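You operate a simulated robot arm through the tools that you are given. There is no shell and no other tool.

You run a simulated robot arm. Do the job below in one go: nothing can be reset, and whatever is moved stays where it is left.

## Task
Brush the crumbs off the turn plate, then load the top cream panel.
Fine: brush back on its spot; panel on the plate, fence on SMALL, weight on top. Set down upright: wooden brush. What is to be rubbed or washed off counts as gone when no trace of it is left.

Only the result counts: the job must be done as asked and must still hold three seconds after the hand-in. Knocking over, shifting, dropping, spilling or breaking anything else fails it.

## Robot
A 7-joint arm with a two-finger parallel gripper, fixed in place. Base frame: the origin is on the floor under the middle of its stand, x ahead of it, y to its left, z up; the work surface is at about z = 0.78. Readings come in m, rad, newtons and seconds.
It reaches about 1.372 m from its shoulder. Its first joint turns from -2.601 to 2.601 rad. Payload 3.43 kg.
Tool frame: the origin (TCP) lies between the finger pads and is the grasp point; the fingertips stand 0.03 m ahead of it; z points along the fingers, y is the line along which they close. The gripper opens to 0.094 m. The fingers are 0.028 m wide and 0.01 m thick; the gripper's body (0.05 by 0.096 m) begins 0.055 m behind the TCP.
Orientation is that of the tool frame in the base frame, as a unit quaternion [w, x, y, z]. With the fingers straight down and closing along the base's y, the tool's x points along the base's -x, its y along +y and its z along -z.

## Interface
- The arm moves only by the tool send_rows. Its argument "steps" is a list of rows, each a list of 3 entries, a list of its own where there are three numbers: the shift along the tool's x, y, z in units of 150 mm (1.0 is 150 mm), then the turn, a rotation vector about the tool's x, y, z in units of 180 degrees (1.0 is 180 degrees), then the opening, from 0 (shut) to 1 (fully open). In form: [[[x, y, z], [wx, wy, wz], claw], ...]. A call has 1 to 20 rows; each row is the pose to reach, as a shift and turn from the pose commanded when the call began, along the tool's axes at that moment. A call with a number of a shift or a turn outside -1 to 1 is refused whole. A row lasts 0.2 s, in which the tool goes at most 0.05 m and 0.15 rad; a call with a longer step from one row to the next is refused whole, and so is a gripper value outside its range. A pose out of reach is approached as far as the arm can. The call stops where the force on the tool passes 90 N (or 10 N more than at its start, if that is more) or the arm is blocked; 0.2 s more then pass. The fingers move at their own pace (about 0.045 m/s each) and stop on an object; they squeeze with about 40 N. The grip force told is the motor's: it shows also when the fingers shut on nothing. Time passes only in rows, and 0.2 s behind the last, so rows that repeat a pose let the fingers close. The reply holds the time, the measured pose of the TCP, the force on the tool along the base axes, the opening and the grip force, in the units named above and with some noise, with the torque about the TCP (base axes, N m) and any sound that the robot's microphone picked up, and new pictures: "views" is both (left out), scene, wrist or none.
- Cameras (640 x 400 px; columns grow to the right, rows downward): "scene" is fixed at [0.0495, -0.4935, 1.5072]; the picture's right is [0.58, -0.82, 0.00], its down [-0.28, -0.20, -0.94] and it looks along [0.77, 0.54, -0.34] (base axes); focal length 375 px, centre (320, 200). "wrist" rides on the gripper at [0.076, 0.014, -0.102] in the tool frame; the picture's right is [-0.18, 0.98, 0.00], its down [-0.75, -0.14, -0.64] and it looks along [-0.63, -0.12, 0.77] (tool axes); focal length 243 px, centre (320, 200). There is no depth. A picture from a camera that has moved, and an enlarged one, comes with that camera's place and axes in the base frame and with its lens. The place of the scene camera against the robot may be out by one fixed shift of up to 0.018 m in any direction.
- inspect(camera, box): a new picture of the part [left, top, right, bottom] of that camera's present view, enlarged. The clock stands still meanwhile.
- job_done(): hands the job in; it is judged then, once.

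Nothing tells you positions but the pictures and the camera data. Unless the task says otherwise, let go and move clear before handing in.

The tools are called after ">>>" as a command line: name --argument value ..., lists and objects as JSON in quotes. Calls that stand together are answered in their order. send_rows: Moves the arm, as the interface text tells. Its arguments: {"type":"object","properties":{"steps":{"type":"array"},"views":{"type":"string","enum":["both","scene","wrist","none"]}},"required":["steps"]} The other tools are called the same way: inspect (camera, box) takes an enlarged picture of a part of a camera's view; job_done () hands the job in.

At the start:

```text
t: 0.0
ee_pos: [0.6848, 0.7137, 1.1512]
ee_rot: [-0.001, 0.0, 1.0, 0.0]
force: [0.2, 1.4, -0.7]
moment: [0.01, 0.0, 0.02]
gripper_width: 0.0939
grip_force: 0.0
```

scene: 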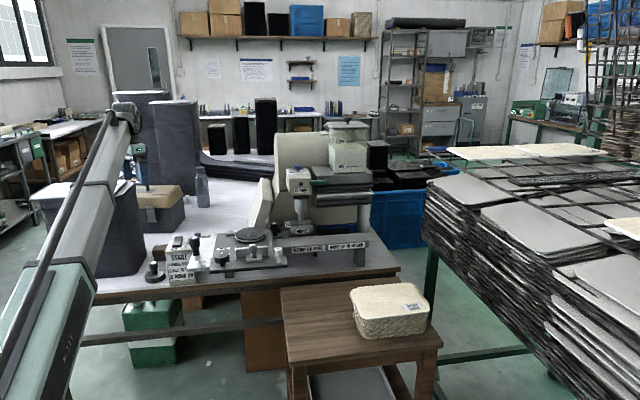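
wrist: 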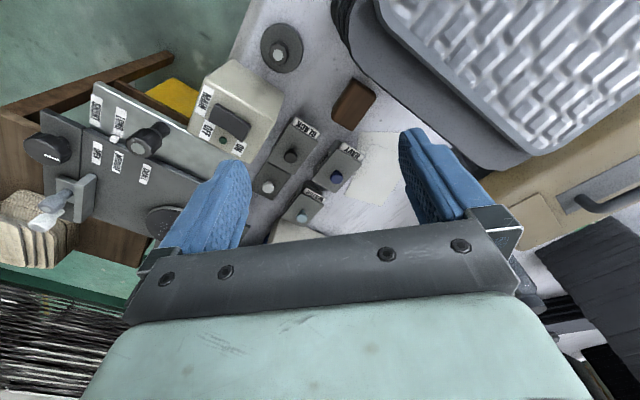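

I see a workbench with a machine with a turn plate in the scene view, a stool with a cream panel stack, and various knobs in the wrist view. I will enlarge parts of both pictures to find the brush, plate, fence, weight and panels.

>>> inspect --camera "scene" --box '[130, 180, 380, 300]'

>>> inspect --camera "scene" --box '[270, 110, 460, 230]'

>>> inspect --camera "scene" --box '[280, 260, 450, 366]'

>>> inspect --camera "wrist" --box '[0, 50, 300, 270]'

>>> inspect --camera "wrist" --box '[200, 0, 460, 250]'

```text
2.56 times, centred on (255, 240) of scene
camera zoom: at [0.0495, -0.4935, 1.5072], right [0.58, -0.82, 0.0], down [-0.28, -0.2, -0.94], along [0.77, 0.54, -0.34], focal length 959 px, centre (486, 98)
```

zoom: 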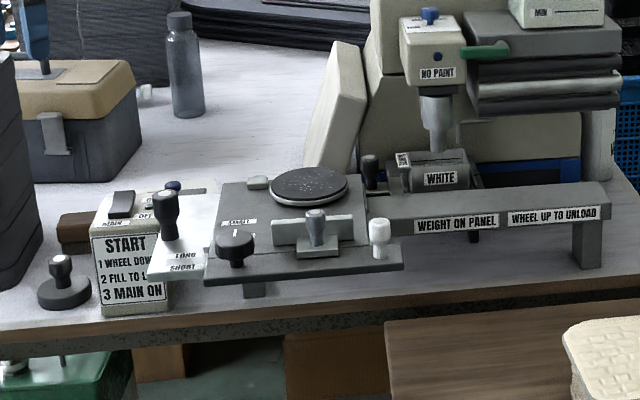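

```text
3.33 times, centred on (365, 170) of scene
camera zoom: at [0.0495, -0.4935, 1.5072], right [0.58, -0.82, 0.0], down [-0.28, -0.2, -0.94], along [0.77, 0.54, -0.34], focal length 1249 px, centre (170, 300)
```

zoom: 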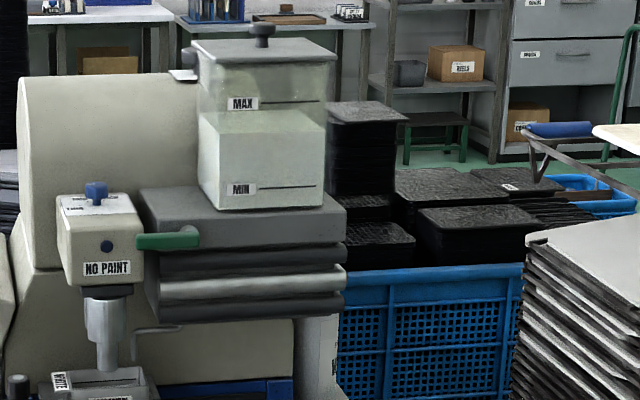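

```text
3.76 times, centred on (365, 313) of scene
camera zoom: at [0.0495, -0.4935, 1.5072], right [0.58, -0.82, 0.0], down [-0.28, -0.2, -0.94], along [0.77, 0.54, -0.34], focal length 1410 px, centre (151, -225)
```

zoom: 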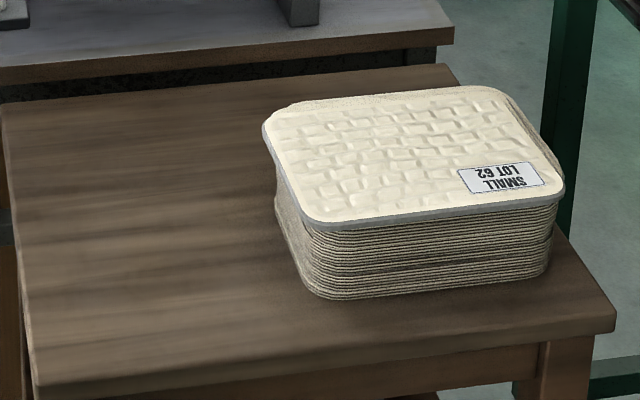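

```text
1.82 times, centred on (150, 160) of wrist
camera zoom: at [0.608, 0.7264, 1.2546], right [0.18, 0.98, 0.0], down [0.75, -0.14, 0.64], along [0.63, -0.12, -0.77], focal length 441 px, centre (629, 273)
```

zoom: 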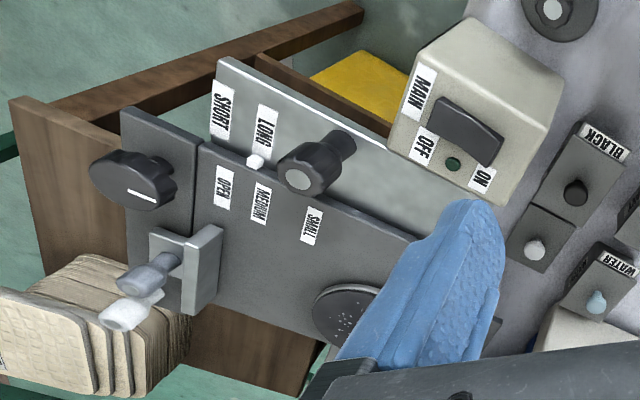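

```text
1.60 times, centred on (330, 125) of wrist
camera zoom: at [0.608, 0.7264, 1.2546], right [0.18, 0.98, 0.0], down [0.75, -0.14, 0.64], along [0.63, -0.12, -0.77], focal length 388 px, centre (304, 320)
```

zoom: 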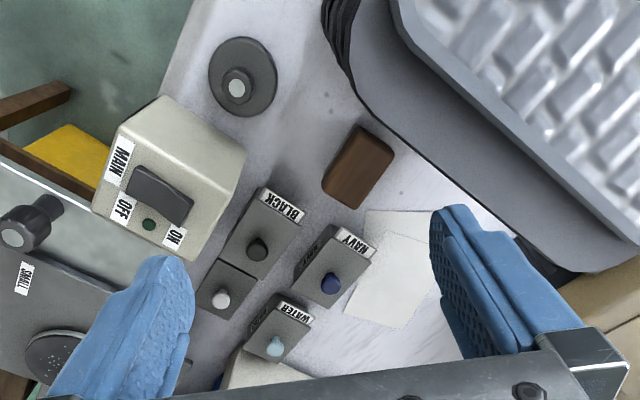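

I take the turn plate to be near (0.87, 0.40, 0.95), with the brush (brown block) and the disc weight with its knob to the left of it, and the cream stack on the stool to the right. I move the hand sideways at its present height to see the fixture better with the wrist camera.

>>> send_rows --steps '[[[0, -0.25, 0], [0, 0, 0], 1], [[0, -0.5, 0], [0, 0, 0], 1], [[0, -0.75, 0], [0, 0, 0], 1], [[0, -1, 0], [0, 0, 0], 1]]' --views "wrist"

```text
t: 1.0
ee_pos: [0.6829, 0.5616, 1.1508]
ee_rot: [-0.001, 0.0, 1.0, 0.0]
force: [0.3, -0.5, 0.8]
moment: [-0.03, 0.01, 0.0]
gripper_width: 0.0941
grip_force: 0.0
camera wrist: at [0.607, 0.5752, 1.254], right [0.18, 0.98, 0.0], down [0.75, -0.14, 0.64], along [0.63, -0.12, -0.77], focal length 243 px, centre (320, 200)
```

wrist: 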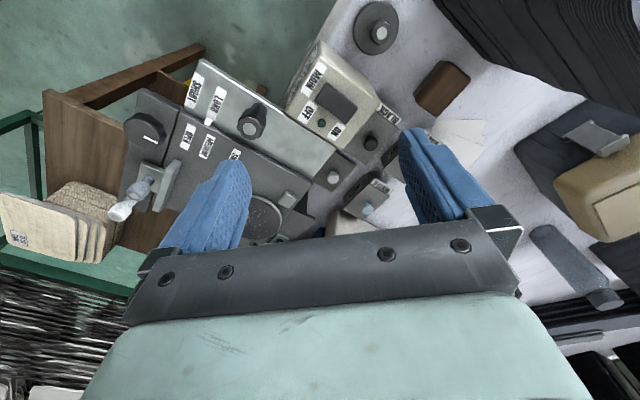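

The fixture is partly hidden by the fingers, so I go on sideways and back a little toward the base to see it whole.

>>> send_rows --steps '[[[0.2, -0.2, -0.08], [0, 0, 0], 1], [[0.4, -0.4, -0.16], [0, 0, 0], 1], [[0.6, -0.6, -0.24], [0, 0, 0], 1], [[0.8, -0.8, -0.33], [0, 0, 0], 1]]' --views "both"

```text
t: 2.0
ee_pos: [0.5773, 0.4555, 1.1635]
ee_rot: [0.018, 0.0, 1.0, 0.016]
force: [0.4, 0.0, 0.1]
moment: [-0.04, 0.0, 0.04]
gripper_width: 0.0943
grip_force: 0.0
out of reach, approached as far as the arm can: row 2, 3, 4
camera wrist: at [0.4976, 0.4665, 1.2639], right [0.18, 0.98, 0.04], down [0.73, -0.16, 0.66], along [0.66, -0.09, -0.75], focal length 243 px, centre (320, 200)
```

scene: 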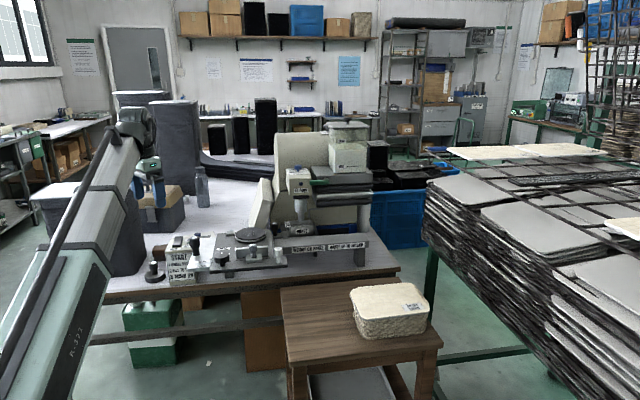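
wrist: 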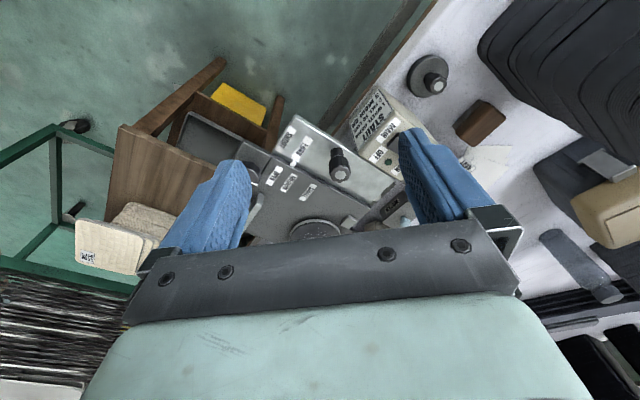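

Pulling back that far was out of reach and tilted the hand slightly. I move forward again so the hand hovers above the fixture, staying high over everything.

>>> send_rows --steps '[[[-0.25, 0, 0], [0, 0, 0], 1], [[-0.5, 0, 0], [0, 0, 0], 1], [[-0.75, 0, 0], [0, 0, 0], 1], [[-1.0, 0, 0], [0, 0, 0], 1]]' --views "wrist"

```text
t: 3.0
ee_pos: [0.7312, 0.4555, 1.1621]
ee_rot: [0.0, 0.001, 1.0, 0.0]
force: [-0.7, -0.1, 0.2]
moment: [0.01, -0.01, -0.02]
gripper_width: 0.094
grip_force: 0.2
out of reach, approached as far as the arm can: row 1
camera wrist: at [0.6555, 0.4701, 1.2647], right [0.18, 0.98, 0.0], down [0.75, -0.14, 0.64], along [0.63, -0.12, -0.77], focal length 243 px, centre (320, 200)
```

wrist: 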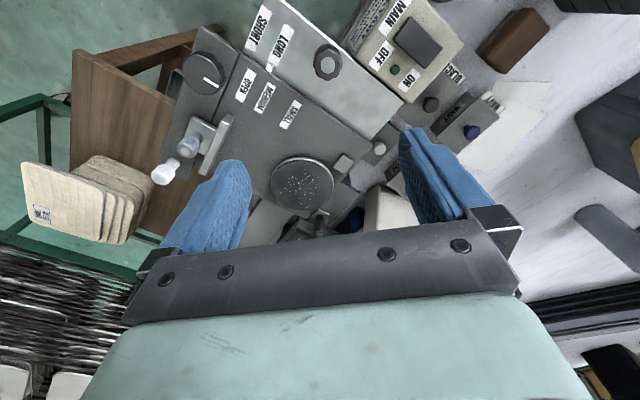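

The fixture is now in clear view: the turn plate with crumbs sits between the fingers, with the fence and its labels to the left. I enlarge the parts.

>>> inspect --camera "wrist" --box '[140, 0, 400, 240]'

>>> inspect --camera "wrist" --box '[240, 130, 400, 240]'

>>> inspect --camera "wrist" --box '[320, 0, 560, 150]'

>>> inspect --camera "wrist" --box '[0, 30, 260, 260]'

```text
1.67 times, centred on (270, 120) of wrist
camera zoom: at [0.6555, 0.4701, 1.2647], right [0.18, 0.98, 0.0], down [0.75, -0.14, 0.64], along [0.63, -0.12, -0.77], focal length 404 px, centre (403, 333)
```

zoom: 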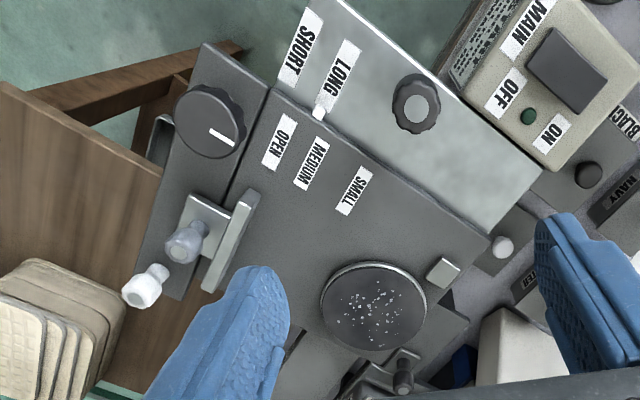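

```text
3.64 times, centred on (320, 185) of wrist
camera zoom: at [0.6555, 0.4701, 1.2647], right [0.18, 0.98, 0.0], down [0.75, -0.14, 0.64], along [0.63, -0.12, -0.77], focal length 882 px, centre (320, 254)
```

zoom: 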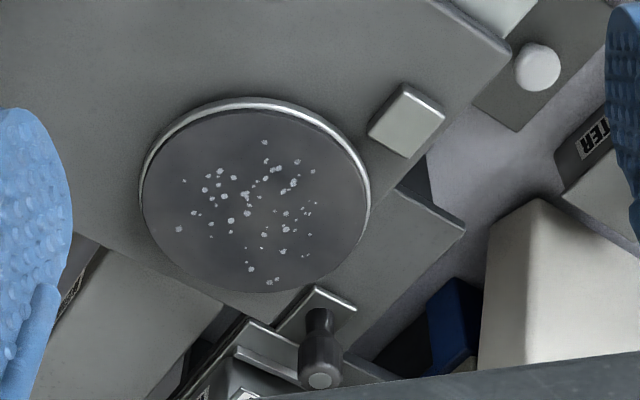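

```text
2.67 times, centred on (440, 75) of wrist
camera zoom: at [0.6555, 0.4701, 1.2647], right [0.18, 0.98, 0.0], down [0.75, -0.14, 0.64], along [0.63, -0.12, -0.77], focal length 647 px, centre (0, 533)
```

zoom: 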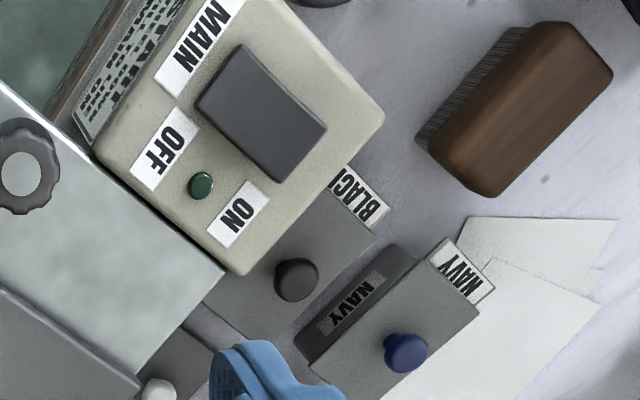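

```text
1.74 times, centred on (130, 145) of wrist
camera zoom: at [0.6555, 0.4701, 1.2647], right [0.18, 0.98, 0.0], down [0.75, -0.14, 0.64], along [0.63, -0.12, -0.77], focal length 422 px, centre (650, 296)
```

zoom: 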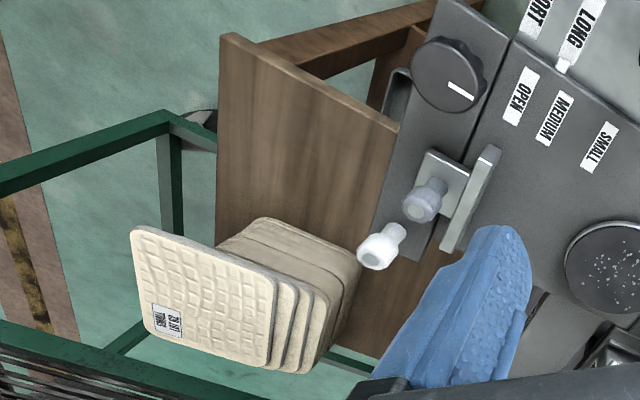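

The fence carriage appears to stand at OPEN, and the plate centre is about (0.878, 0.398, 0.95), with OPEN→SMALL running along (0.7, 0.7). I move sideways to look at the fence and then the panel stack more closely.

>>> send_rows --steps '[[[0.0, -0.25, 0], [0, 0, 0], 1], [[0.0, -0.5, 0], [0, 0, 0], 1], [[0.0, -0.75, 0], [0, 0, 0], 1], [[0.0, -1, 0], [0, 0, 0], 1]]' --views "wrist"

>>> inspect --camera "wrist" --box '[200, 20, 440, 170]'

>>> inspect --camera "wrist" --box '[40, 50, 260, 250]'

```text
t: 4.0
ee_pos: [0.7306, 0.3093, 1.1596]
ee_rot: [0.004, 0.0, 1.0, 0.002]
force: [0.4, 0.3, -0.4]
moment: [-0.01, -0.02, -0.02]
gripper_width: 0.0941
grip_force: 0.1
camera wrist: at [0.6536, 0.3217, 1.2618], right [0.18, 0.98, 0.01], down [0.75, -0.14, 0.65], along [0.64, -0.11, -0.76], focal length 243 px, centre (320, 200)
```

wrist: 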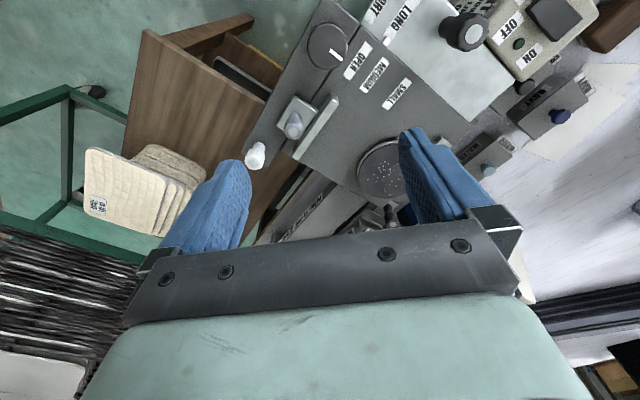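

```text
2.67 times, centred on (320, 95) of wrist
camera zoom: at [0.6536, 0.3217, 1.2618], right [0.18, 0.98, 0.01], down [0.75, -0.14, 0.65], along [0.64, -0.11, -0.76], focal length 647 px, centre (320, 480)
```

zoom: 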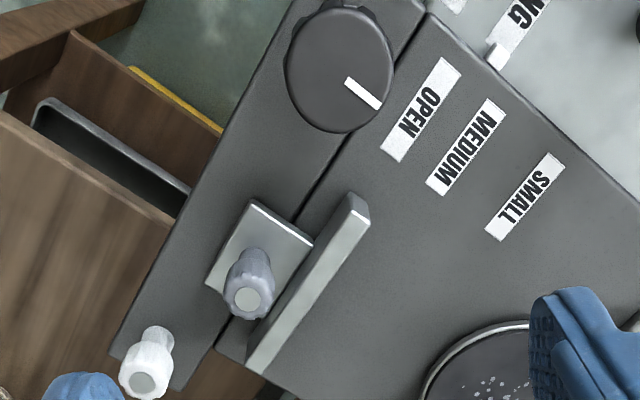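

```text
2.00 times, centred on (150, 150) of wrist
camera zoom: at [0.6536, 0.3217, 1.2618], right [0.18, 0.98, 0.01], down [0.75, -0.14, 0.65], along [0.64, -0.11, -0.76], focal length 485 px, centre (660, 300)
```

zoom: 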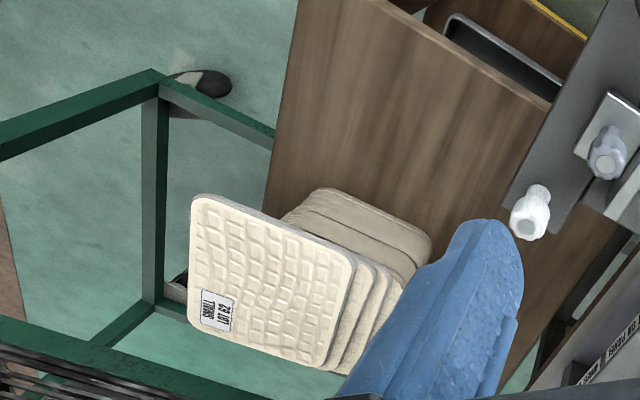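

The fence plate lines up with OPEN and has a grey handle beside it; the labels form a straight scale. Next I look at the cream stack on the stool from closer.

>>> send_rows --steps '[[[-0.05, -0.25, 0], [0, 0, 0], 1], [[-0.1, -0.5, 0], [0, 0, 0], 1], [[-0.2, -0.75, 0], [0, 0, 0], 1], [[-0.3, -1, 0], [0, 0, 0], 1]]' --views "none"

>>> send_rows --steps '[[[-0.1, -0.25, 0], [0, 0, 0], 1], [[-0.2, -0.5, 0], [0, 0, 0], 1], [[-0.3, -0.75, 0], [0, 0, 0], 1], [[-0.4, -1, 0], [0, 0, 0], 1]]' --views "both"

>>> inspect --camera "wrist" --box '[140, 40, 380, 200]'

```text
t: 5.0
ee_pos: [0.7787, 0.1565, 1.1577]
ee_rot: [0.009, 0.002, 1.0, 0.002]
force: [17.0, 22.1, -27.4]
moment: [-2.91, -0.33, -2.04]
gripper_width: 0.0941
grip_force: 0.0
out of reach, approached as far as the arm can: row 1, 2, 3, 4
```

```text
t: 6.0
ee_pos: [0.8362, 0.0082, 1.1583]
ee_rot: [0.001, 0.0, 1.0, 0.0]
force: [14.6, 18.0, -27.5]
moment: [-2.39, -0.65, -1.6]
gripper_width: 0.0936
grip_force: 0.0
camera wrist: at [0.761, 0.022, 1.2606], right [0.18, 0.98, 0.0], down [0.75, -0.14, 0.64], along [0.63, -0.12, -0.77], focal length 243 px, centre (320, 200)
```

scene: 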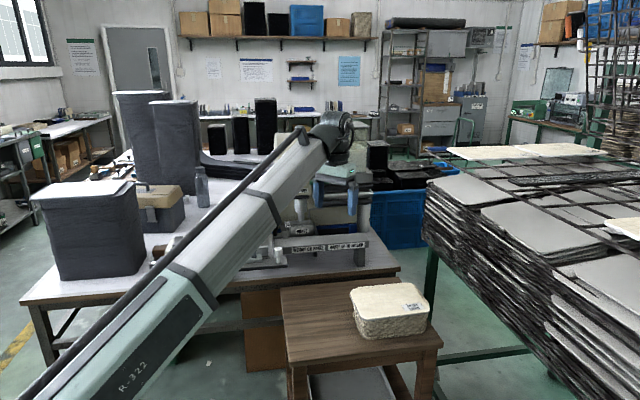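
wrist: 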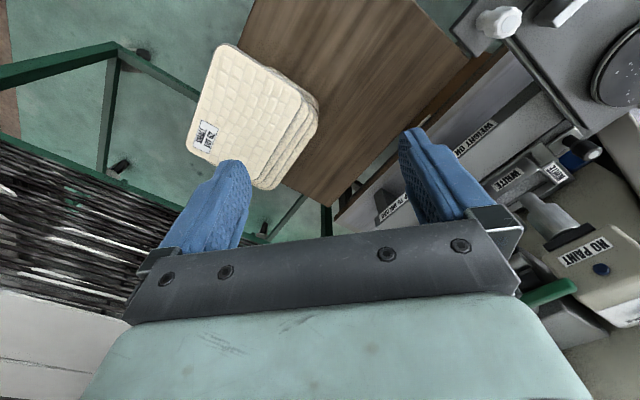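

```text
2.50 times, centred on (260, 120) of wrist
camera zoom: at [0.761, 0.022, 1.2606], right [0.18, 0.98, 0.0], down [0.75, -0.14, 0.64], along [0.63, -0.12, -0.77], focal length 606 px, centre (470, 400)
```

zoom: 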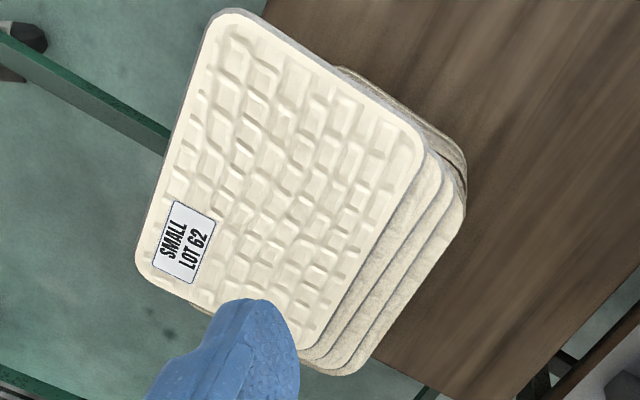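

The stack's top panel is clearly visible, slightly larger-looking and offset from those beneath. The force reading shows something pressing on the tool (likely the folded arm near the base side), so I ease the hand outward and see whether it vanishes.

>>> send_rows --steps '[[[-0.15, 0, 0], [0, 0, 0], 1], [[-0.3, 0, 0], [0, 0, 0], 1]]' --views "both"

```text
t: 6.6
ee_pos: [0.8802, 0.0073, 1.1584]
ee_rot: [-0.001, -0.001, 1.0, 0.0]
force: [0.0, -0.2, -0.2]
moment: [-0.03, -0.03, -0.01]
gripper_width: 0.0941
grip_force: 0.2
camera wrist: at [0.8048, 0.0202, 1.2625], right [0.18, 0.98, 0.0], down [0.75, -0.14, 0.64], along [0.63, -0.12, -0.77], focal length 243 px, centre (320, 200)
```

scene: 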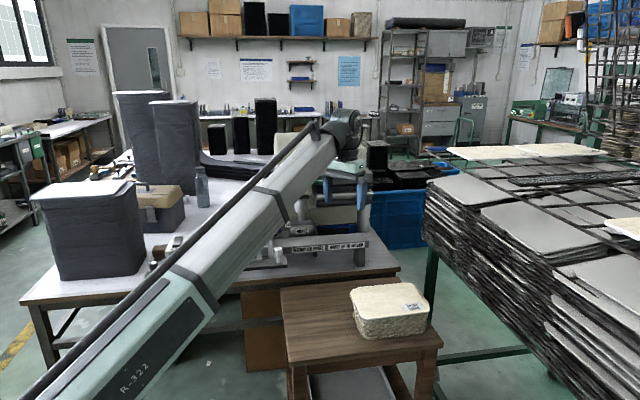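
wrist: 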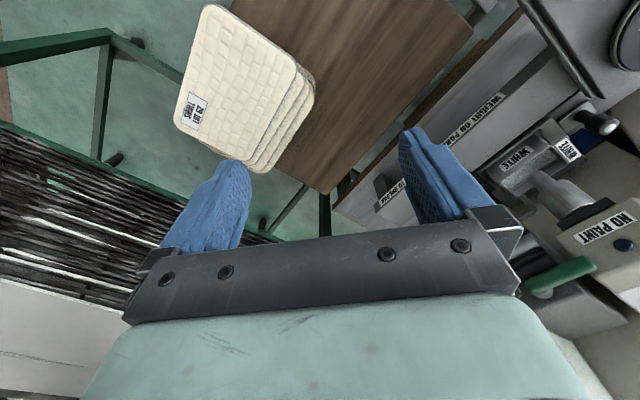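

The force is gone, so that was the arm folding on itself; I will keep the hand further out at this azimuth. The top panel measures about 0.18 × 0.13 m, centred near (0.891, -0.132), top at z≈0.885; I look at its edges enlarged to learn its thickness.

>>> inspect --camera "scene" --box '[345, 280, 441, 340]'

>>> inspect --camera "wrist" --box '[160, 0, 340, 180]'

>>> inspect --camera "wrist" --box '[420, 0, 640, 220]'

```text
6.67 times, centred on (393, 310) of scene
camera zoom: at [0.0495, -0.4935, 1.5072], right [0.58, -0.82, 0.0], down [-0.28, -0.2, -0.94], along [0.77, 0.54, -0.34], focal length 2498 px, centre (-167, -533)
```

zoom: 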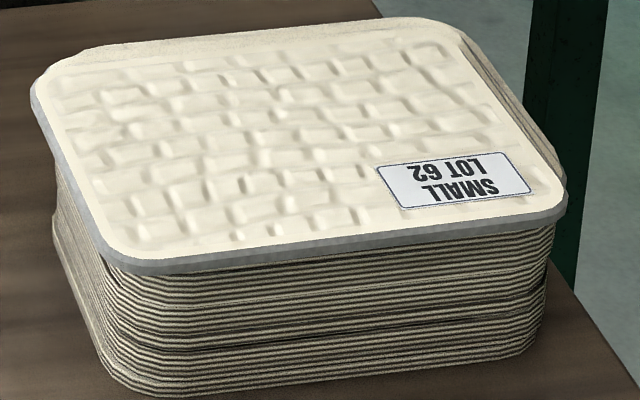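

```text
2.22 times, centred on (250, 90) of wrist
camera zoom: at [0.8048, 0.0202, 1.2625], right [0.18, 0.98, 0.0], down [0.75, -0.14, 0.64], along [0.63, -0.12, -0.77], focal length 539 px, centre (476, 444)
```

zoom: 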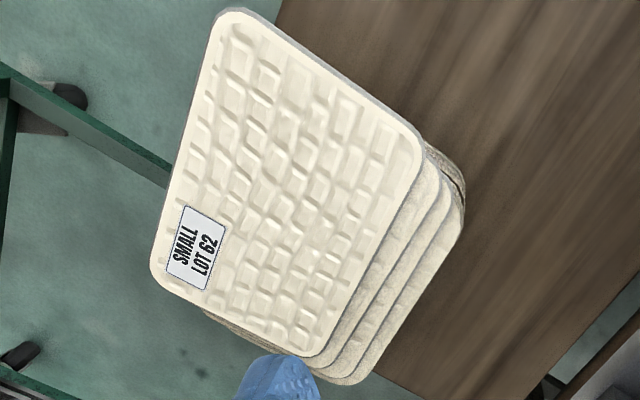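

```text
1.82 times, centred on (530, 110) of wrist
camera zoom: at [0.8048, 0.0202, 1.2625], right [0.18, 0.98, 0.0], down [0.75, -0.14, 0.64], along [0.63, -0.12, -0.77], focal length 441 px, centre (-62, 364)
```

zoom: 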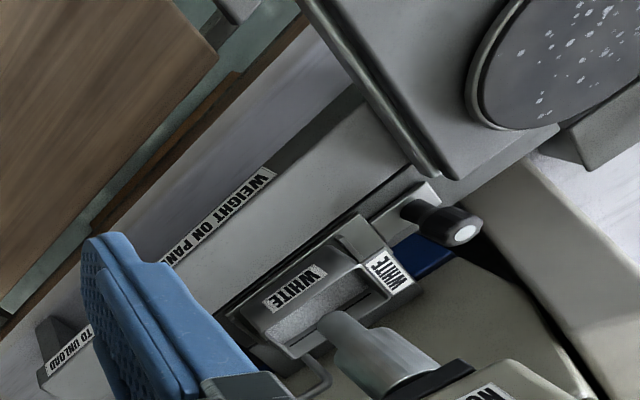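

The top panel has a thin grey edge and seems to overhang the pile on the near side; I need to know by how much. I zoom further into the scene picture on the near edge and the left end.

>>> inspect --camera "scene" --box '[346, 284, 386, 344]'

>>> inspect --camera "scene" --box '[400, 295, 440, 335]'

>>> inspect --camera "wrist" --box '[230, 40, 330, 180]'

```text
6.67 times, centred on (366, 314) of scene
camera zoom: at [0.0495, -0.4935, 1.5072], right [0.58, -0.82, 0.0], down [-0.28, -0.2, -0.94], along [0.77, 0.54, -0.34], focal length 2498 px, centre (13, -560)
```

zoom: 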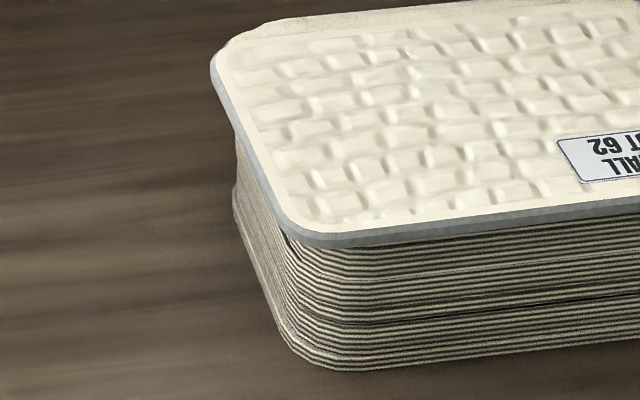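

```text
10.00 times, centred on (420, 315) of scene
camera zoom: at [0.0495, -0.4935, 1.5072], right [0.58, -0.82, 0.0], down [-0.28, -0.2, -0.94], along [0.77, 0.54, -0.34], focal length 3747 px, centre (-680, -950)
```

zoom: 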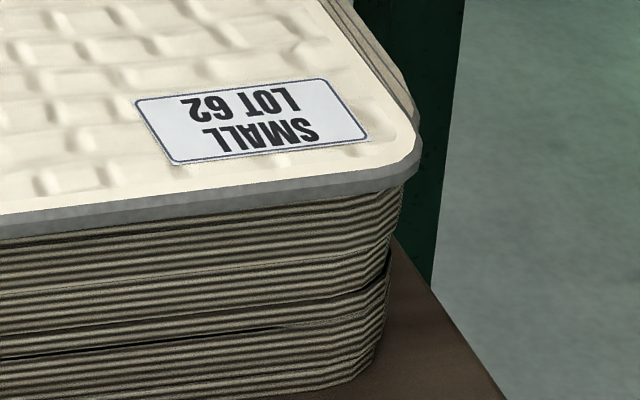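

```text
2.86 times, centred on (280, 110) of wrist
camera zoom: at [0.8048, 0.0202, 1.2625], right [0.18, 0.98, 0.0], down [0.75, -0.14, 0.64], along [0.63, -0.12, -0.77], focal length 693 px, centre (434, 457)
```

zoom: 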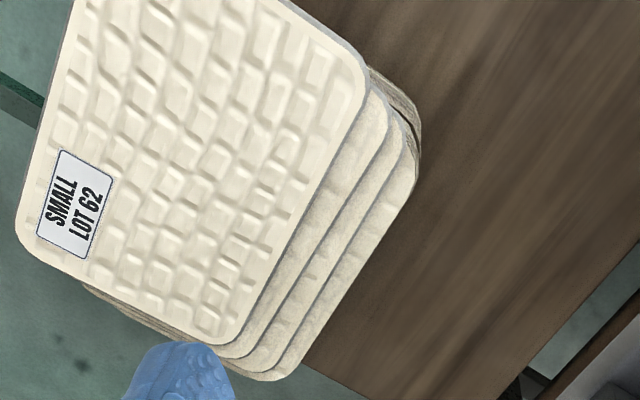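

The staggering means the top panel overhangs its neighbour by roughly 16 mm on the side facing the scene camera. Before choosing how to carry it, I return above the turn plate for a closer look at heights around it.

>>> send_rows --steps '[[[0, 0.25, 0], [0, 0, 0], 1], [[0, 0.5, 0], [0, 0, 0], 1], [[0, 0.75, 0], [0, 0, 0], 1], [[0, 1, 0], [0, 0, 0], 1]]' --views "none"

>>> send_rows --steps '[[[0.1, 0.25, 0], [0, 0, 0], 1], [[0.2, 0.5, 0], [0, 0, 0], 1], [[0.3, 0.75, 0], [0, 0, 0], 1], [[0.4, 1, 0], [0, 0, 0], 1]]' --views "wrist"

```text
t: 7.6
ee_pos: [0.8831, 0.154, 1.1602]
ee_rot: [-0.001, 0.001, 1.0, 0.0]
force: [-0.4, -0.1, 0.2]
moment: [0.06, -0.01, 0.05]
gripper_width: 0.0938
grip_force: 0.0
```

```text
t: 8.6
ee_pos: [0.8228, 0.3075, 1.1594]
ee_rot: [0.0, 0.001, 1.0, 0.0]
force: [-0.5, -0.8, 0.0]
moment: [0.01, 0.0, 0.01]
gripper_width: 0.0943
grip_force: 0.1
camera wrist: at [0.7476, 0.3213, 1.2619], right [0.19, 0.98, 0.0], down [0.75, -0.14, 0.64], along [0.63, -0.12, -0.77], focal length 243 px, centre (320, 200)
```

wrist: 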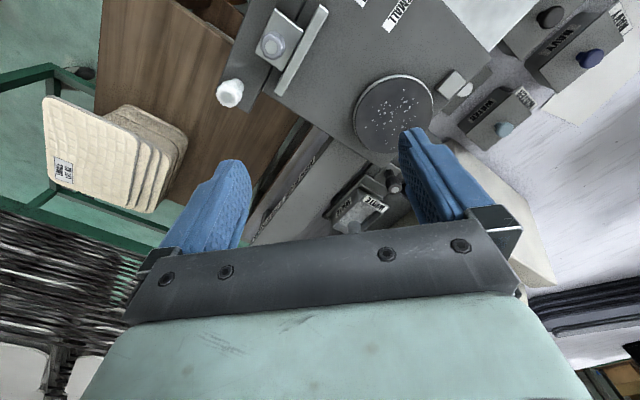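

The plate, the small stop block beside it and the knobbed lever near the WHITE tank are visible. I enlarge this view to measure them.

>>> inspect --camera "wrist" --box '[320, 50, 500, 220]'

>>> inspect --camera "wrist" --box '[200, 0, 400, 130]'

>>> inspect --camera "scene" --box '[180, 200, 300, 290]'

```text
2.35 times, centred on (410, 135) of wrist
camera zoom: at [0.7476, 0.3213, 1.2619], right [0.19, 0.98, 0.0], down [0.75, -0.14, 0.64], along [0.63, -0.12, -0.77], focal length 571 px, centre (108, 353)
```

zoom: 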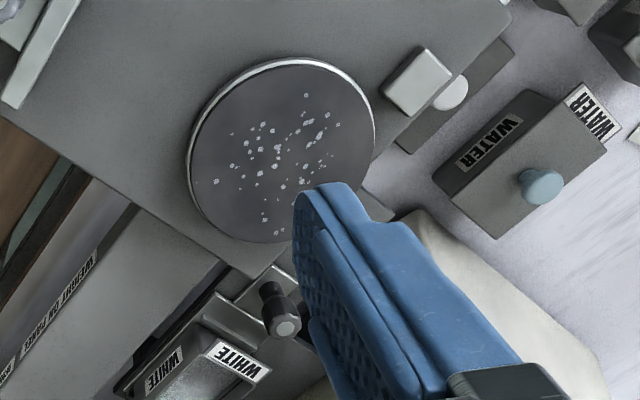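

```text
3.08 times, centred on (300, 65) of wrist
camera zoom: at [0.7476, 0.3213, 1.2619], right [0.19, 0.98, 0.0], down [0.75, -0.14, 0.64], along [0.63, -0.12, -0.77], focal length 746 px, centre (382, 615)
```

zoom: 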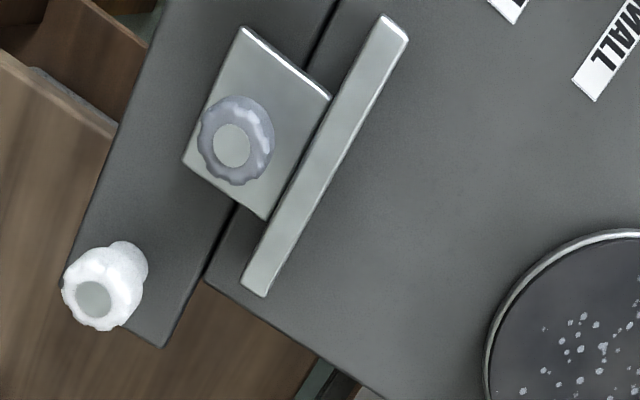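

```text
4.44 times, centred on (240, 245) of scene
camera zoom: at [0.0495, -0.4935, 1.5072], right [0.58, -0.82, 0.0], down [-0.28, -0.2, -0.94], along [0.77, 0.54, -0.34], focal length 1665 px, centre (676, 0)
```

zoom: 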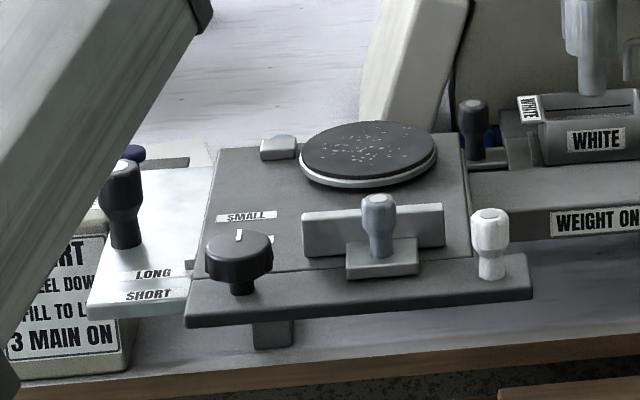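

Measured so far: plate centre (0.884, 0.396), top z≈0.940, deck z≈0.921, fence handle top (0.777, 0.267, 0.979), fence at OPEN. Now I go over to the brush, first moving back along the path I came by at the same height.

>>> send_rows --steps '[[[0.15, 0.25, 0], [0, 0, 0], 1], [[0.3, 0.5, 0], [0, 0, 0], 1], [[0.45, 0.75, 0], [0, 0, 0], 1], [[0.55, 1, 0], [0, 0, 0], 1]]' --views "none"

>>> send_rows --steps '[[[0, 0.25, 0], [0, 0, 0], 1], [[0, 0.5, 0], [0, 0, 0], 1], [[0, 0.75, 0], [0, 0, 0], 1], [[0, 1, 0], [0, 0, 0], 1]]' --views "none"

>>> send_rows --steps '[[[0, 0.2, 0], [0, 0, 0], 1], [[0, 0.4, 0], [0, 0, 0], 1], [[0, 0.6, 0], [0, 0, 0], 1]]' --views "both"

>>> inspect --camera "wrist" --box '[200, 0, 460, 160]'

```text
t: 9.6
ee_pos: [0.7397, 0.4578, 1.1583]
ee_rot: [-0.001, 0.0, 1.0, 0.0]
force: [0.8, -0.2, -0.4]
moment: [0.01, 0.03, -0.02]
gripper_width: 0.0942
grip_force: 0.0
```

```text
t: 10.6
ee_pos: [0.74, 0.6075, 1.1591]
ee_rot: [0.0, 0.001, 1.0, -0.001]
force: [0.0, -0.3, 0.8]
moment: [0.01, -0.03, 0.02]
gripper_width: 0.0941
grip_force: 0.0
```

```text
t: 11.4
ee_pos: [0.7385, 0.6961, 1.1595]
ee_rot: [0.0, 0.0, 1.0, 0.0]
force: [-0.1, -0.3, 0.1]
moment: [0.02, -0.03, 0.03]
gripper_width: 0.094
grip_force: 0.0
camera wrist: at [0.6627, 0.7102, 1.2627], right [0.18, 0.98, 0.0], down [0.75, -0.14, 0.64], along [0.63, -0.12, -0.77], focal length 243 px, centre (320, 200)
```

scene: 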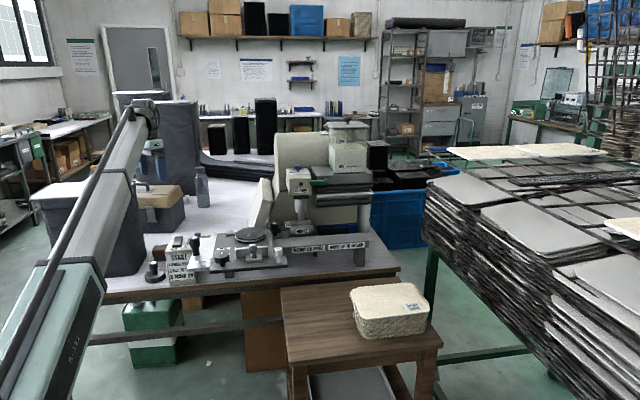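
wrist: 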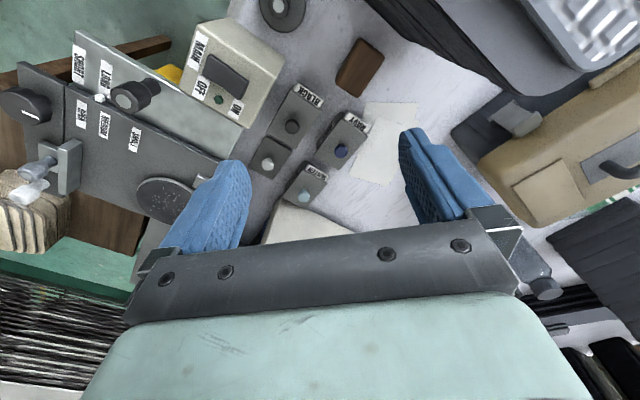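

```text
2.46 times, centred on (330, 80) of wrist
camera zoom: at [0.6627, 0.7102, 1.2627], right [0.18, 0.98, 0.0], down [0.75, -0.14, 0.64], along [0.63, -0.12, -0.77], focal length 597 px, centre (295, 495)
```

zoom: 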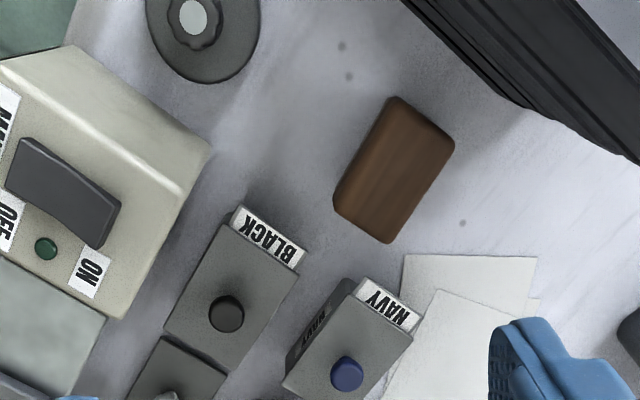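

The brush is about 0.072 × 0.048 m, centred near (0.766, 0.757) with its top at z≈0.822, its long axis along about -41°. I turn the hand so the fingers close along the brush's long axis with the camera on the free side, and move above it.

>>> send_rows --steps '[[[-0.03, 0.06, 0], [0, 0, -0.039], 1], [[-0.06, 0.12, 0], [0, 0, -0.078], 1], [[-0.09, 0.18, 0], [0, 0, -0.117], 1], [[-0.12, 0.24, 0], [0, 0, -0.156], 1], [[-0.14, 0.3, 0], [0, 0, -0.195], 1], [[-0.16, 0.36, 0], [0, 0, -0.234], 1], [[-0.18, 0.407, 0], [0, 0, -0.272], 1]]' --views "both"

```text
t: 13.0
ee_pos: [0.7681, 0.7576, 1.1599]
ee_rot: [0.0, -0.415, 0.91, 0.0]
force: [0.4, 0.3, -0.1]
moment: [0.02, 0.01, 0.02]
gripper_width: 0.0936
grip_force: 0.0
camera wrist: at [0.7061, 0.7091, 1.2616], right [-0.62, 0.78, 0.0], down [0.6, 0.48, 0.64], along [0.5, 0.4, -0.77], focal length 243 px, centre (320, 200)
```

scene: 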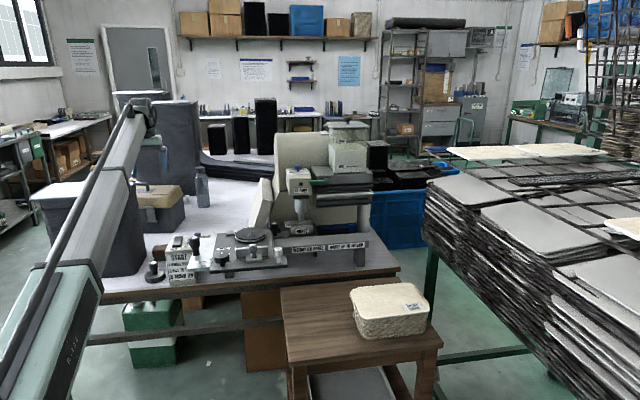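
wrist: 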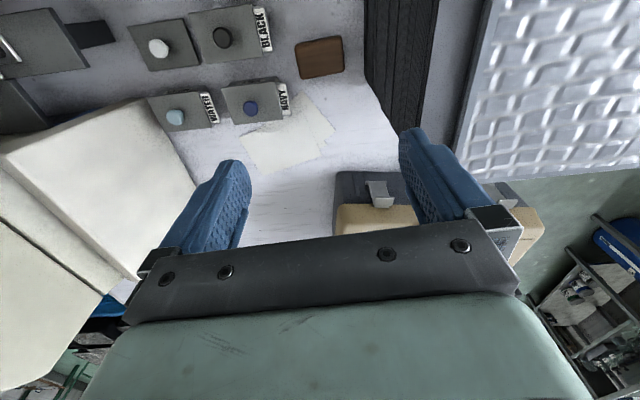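

The brush lies at image top, but a tall dark pile stands only about 0.077 m to one side of it, so I check the width of the wrist and the pile's height before lowering.

>>> inspect --camera "scene" --box '[20, 80, 240, 300]'

>>> inspect --camera "wrist" --box '[260, 0, 640, 230]'

```text
1.82 times, centred on (130, 190) of scene
camera zoom: at [0.0495, -0.4935, 1.5072], right [0.58, -0.82, 0.0], down [-0.28, -0.2, -0.94], along [0.77, 0.54, -0.34], focal length 681 px, centre (666, 218)
```

zoom: 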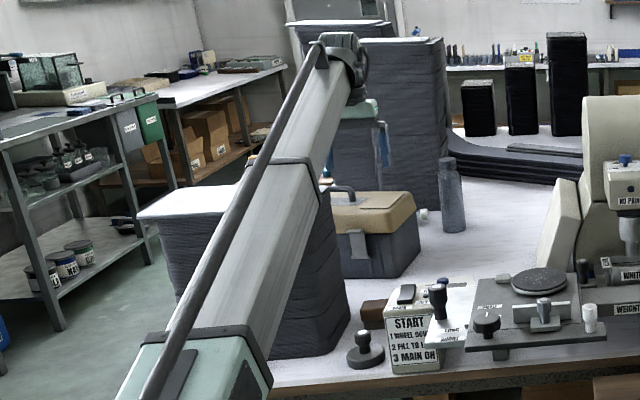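

```text
1.68 times, centred on (450, 115) of wrist
camera zoom: at [0.7061, 0.7091, 1.2616], right [-0.62, 0.78, 0.0], down [0.6, 0.48, 0.64], along [0.5, 0.4, -0.77], focal length 409 px, centre (101, 343)
```

zoom: 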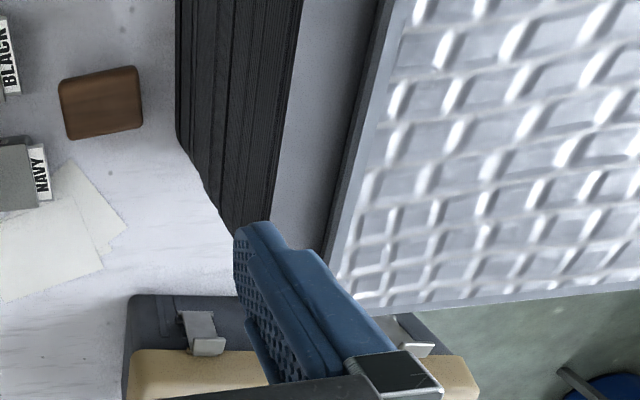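

The pile leans away with height (its face is about 0.10 m from the tool axis at wrist height, 0.078 m at the bottom), so lowering straight down leaves about 2 cm. I go down in part with small corrections and check.

>>> send_rows --steps '[[[0.016, 0.013, 0.25], [0, 0, 0.01], 1], [[0.016, 0.013, 0.5], [0, 0, 0.01], 1], [[0.016, 0.013, 0.75], [0, 0, 0.01], 1], [[0.016, 0.013, 1.0], [0, 0, 0.01], 1]]' --views "both"

```text
t: 14.0
ee_pos: [0.7641, 0.7603, 1.009]
ee_rot: [0.0, -0.401, 0.916, 0.0]
force: [-0.1, -0.1, 0.3]
moment: [0.02, 0.0, 0.0]
gripper_width: 0.0938
grip_force: 0.1
camera wrist: at [0.7015, 0.7127, 1.1122], right [-0.6, 0.8, 0.0], down [0.62, 0.46, 0.64], along [0.52, 0.38, -0.77], focal length 243 px, centre (320, 200)
```

scene: 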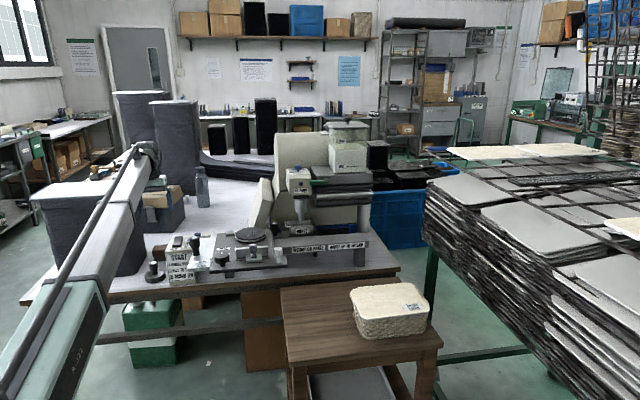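
wrist: 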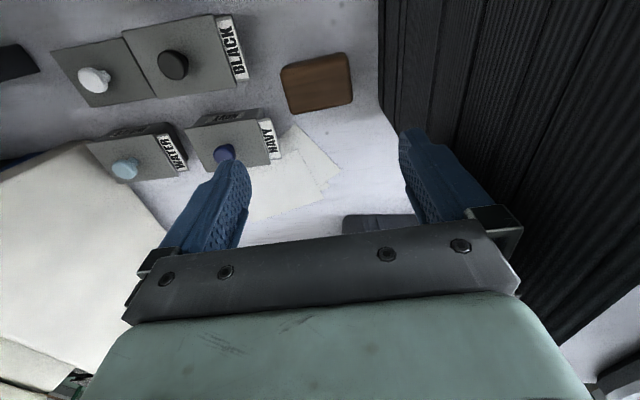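

Alignment with the brush looks right and no contact is felt. I lower further until the fingertips are just above the brush top.

>>> send_rows --steps '[[[0, 0, 0.2], [0, 0, 0], 1], [[0, 0, 0.4], [0, 0, 0], 1], [[0, 0, 0.6], [0, 0, 0], 1], [[0, 0, 0.83], [0, 0, 0], 1]]' --views "both"

>>> inspect --camera "wrist" --box '[200, 40, 480, 220]'

```text
t: 15.0
ee_pos: [0.7616, 0.759, 0.8848]
ee_rot: [0.0, -0.401, 0.916, 0.0]
force: [-0.7, -0.1, 0.3]
moment: [-0.01, -0.01, -0.03]
gripper_width: 0.0941
grip_force: 0.1
camera wrist: at [0.6996, 0.7114, 0.9878], right [-0.6, 0.8, 0.0], down [0.62, 0.46, 0.64], along [0.52, 0.38, -0.77], focal length 243 px, centre (320, 200)
```

scene: 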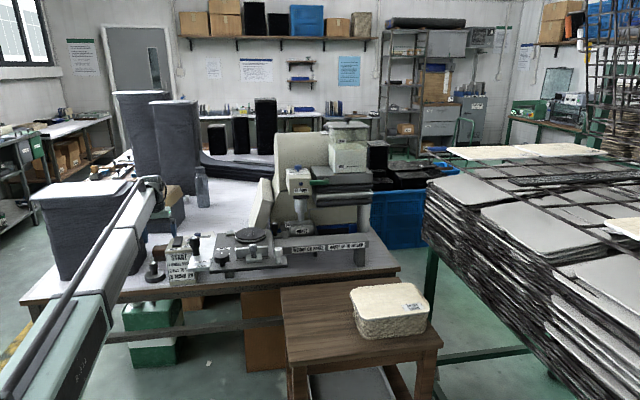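
wrist: 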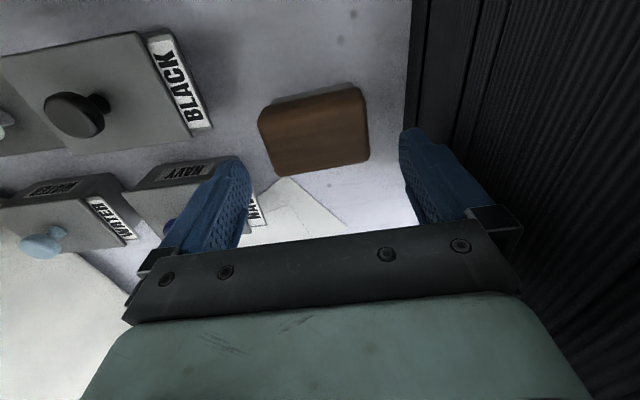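

```text
2.22 times, centred on (340, 130) of wrist
camera zoom: at [0.6996, 0.7114, 0.9878], right [-0.6, 0.8, 0.0], down [0.62, 0.46, 0.64], along [0.52, 0.38, -0.77], focal length 539 px, centre (276, 356)
```

zoom: 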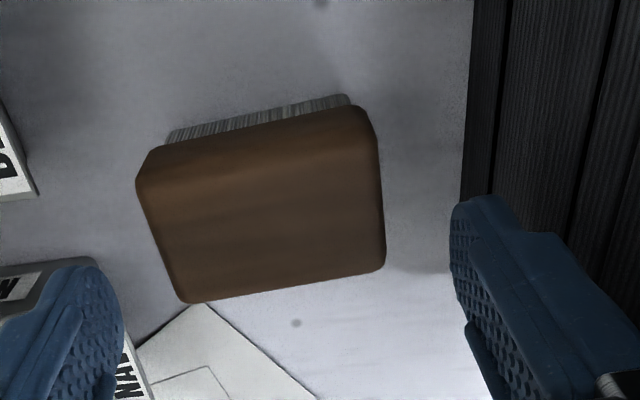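

The brush's long axis matches the finger line, with its centre about 4–5 mm off, so I correct that, then lower to grip height (TCP z≈0.82).

>>> send_rows --steps '[[[-0.032, -0.026, 0], [0, 0, 0], 1], [[-0.032, -0.026, 0.15], [0, 0, 0], 1], [[-0.032, -0.026, 0.3], [0, 0, 0], 1], [[-0.032, -0.026, 0.42], [0, 0, 0], 1], [[-0.032, -0.026, 0.42], [0, 0, 0], 1]]' --views "wrist"

```text
t: 16.2
ee_pos: [0.7676, 0.7593, 0.822]
ee_rot: [0.0, -0.4, 0.916, 0.0]
force: [0.1, -0.1, -0.2]
moment: [-0.01, 0.02, 0.01]
gripper_width: 0.0941
grip_force: 0.0
camera wrist: at [0.7065, 0.712, 0.9242], right [-0.6, 0.8, 0.0], down [0.62, 0.46, 0.64], along [0.52, 0.38, -0.77], focal length 243 px, centre (320, 200)
```

wrist: 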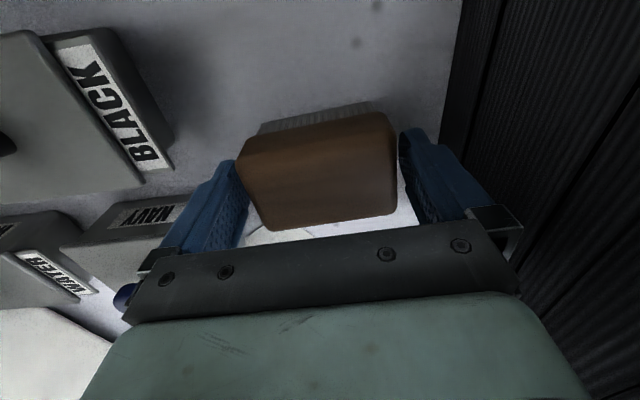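

The brush sits well between the fingers. I close the gripper on it and wait.

>>> send_rows --steps '[[[0, 0, 0], [0, 0, 0], 0.6], [[0, 0, 0], [0, 0, 0], 0.3], [[0, 0, 0], [0, 0, 0], 0], [[0, 0, 0], [0, 0, 0], 0], [[0, 0, 0], [0, 0, 0], 0]]' --views "wrist"

```text
t: 17.4
ee_pos: [0.7692, 0.758, 0.8224]
ee_rot: [0.0, -0.4, 0.917, 0.001]
force: [-0.3, 0.0, -0.1]
moment: [0.01, -0.03, 0.0]
gripper_width: 0.0789
grip_force: 39.8
camera wrist: at [0.7065, 0.712, 0.9244], right [-0.6, 0.8, 0.0], down [0.62, 0.46, 0.64], along [0.52, 0.38, -0.77], focal length 243 px, centre (320, 200)
```

wrist: 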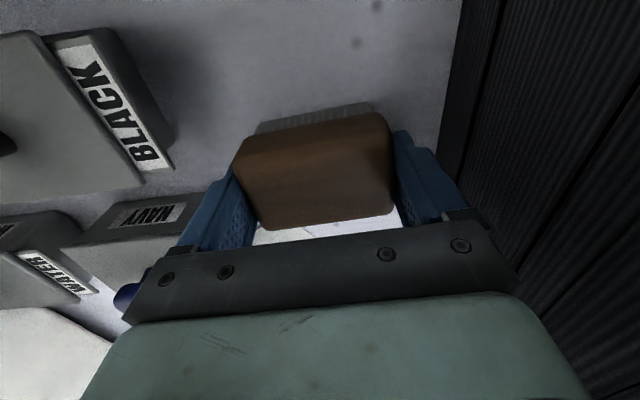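

The brush is held (0.079 m wide). I lift it straight up, clear of everything.

>>> send_rows --steps '[[[0, 0, -0.1], [0, 0, 0], 0], [[0, 0, -0.3], [0, 0, 0], 0], [[0, 0, -0.55], [0, 0, 0], 0], [[0, 0, -0.8], [0, 0, 0], 0], [[0, 0, -1.0], [0, 0, 0], 0]]' --views "none"

>>> send_rows --steps '[[[0, 0, -0.25], [0, 0, 0], 0], [[0, 0, -0.53], [0, 0, 0], 0]]' --views "both"

```text
t: 18.6
ee_pos: [0.768, 0.7584, 0.9717]
ee_rot: [0.0, -0.401, 0.916, 0.0]
force: [0.5, 0.6, -0.5]
moment: [0.01, 0.0, 0.02]
gripper_width: 0.079
grip_force: 39.9
```

```text
t: 19.2
ee_pos: [0.7698, 0.758, 1.0501]
ee_rot: [0.0, -0.4, 0.917, 0.0]
force: [0.1, 0.5, -1.8]
moment: [0.0, 0.0, -0.01]
gripper_width: 0.0786
grip_force: 39.6
camera wrist: at [0.7077, 0.7111, 1.1525], right [-0.6, 0.8, 0.0], down [0.62, 0.46, 0.64], along [0.52, 0.38, -0.77], focal length 243 px, centre (320, 200)
```

scene: 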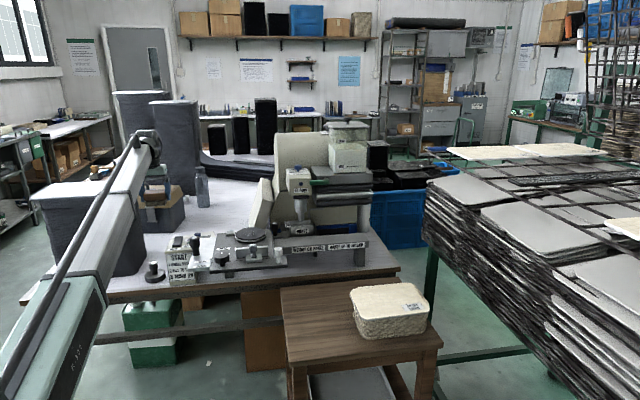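
wrist: 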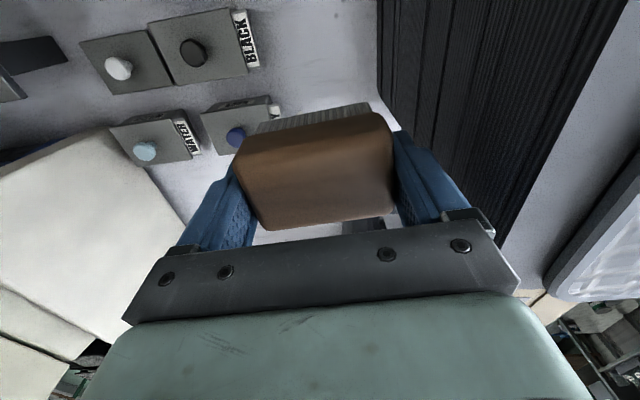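

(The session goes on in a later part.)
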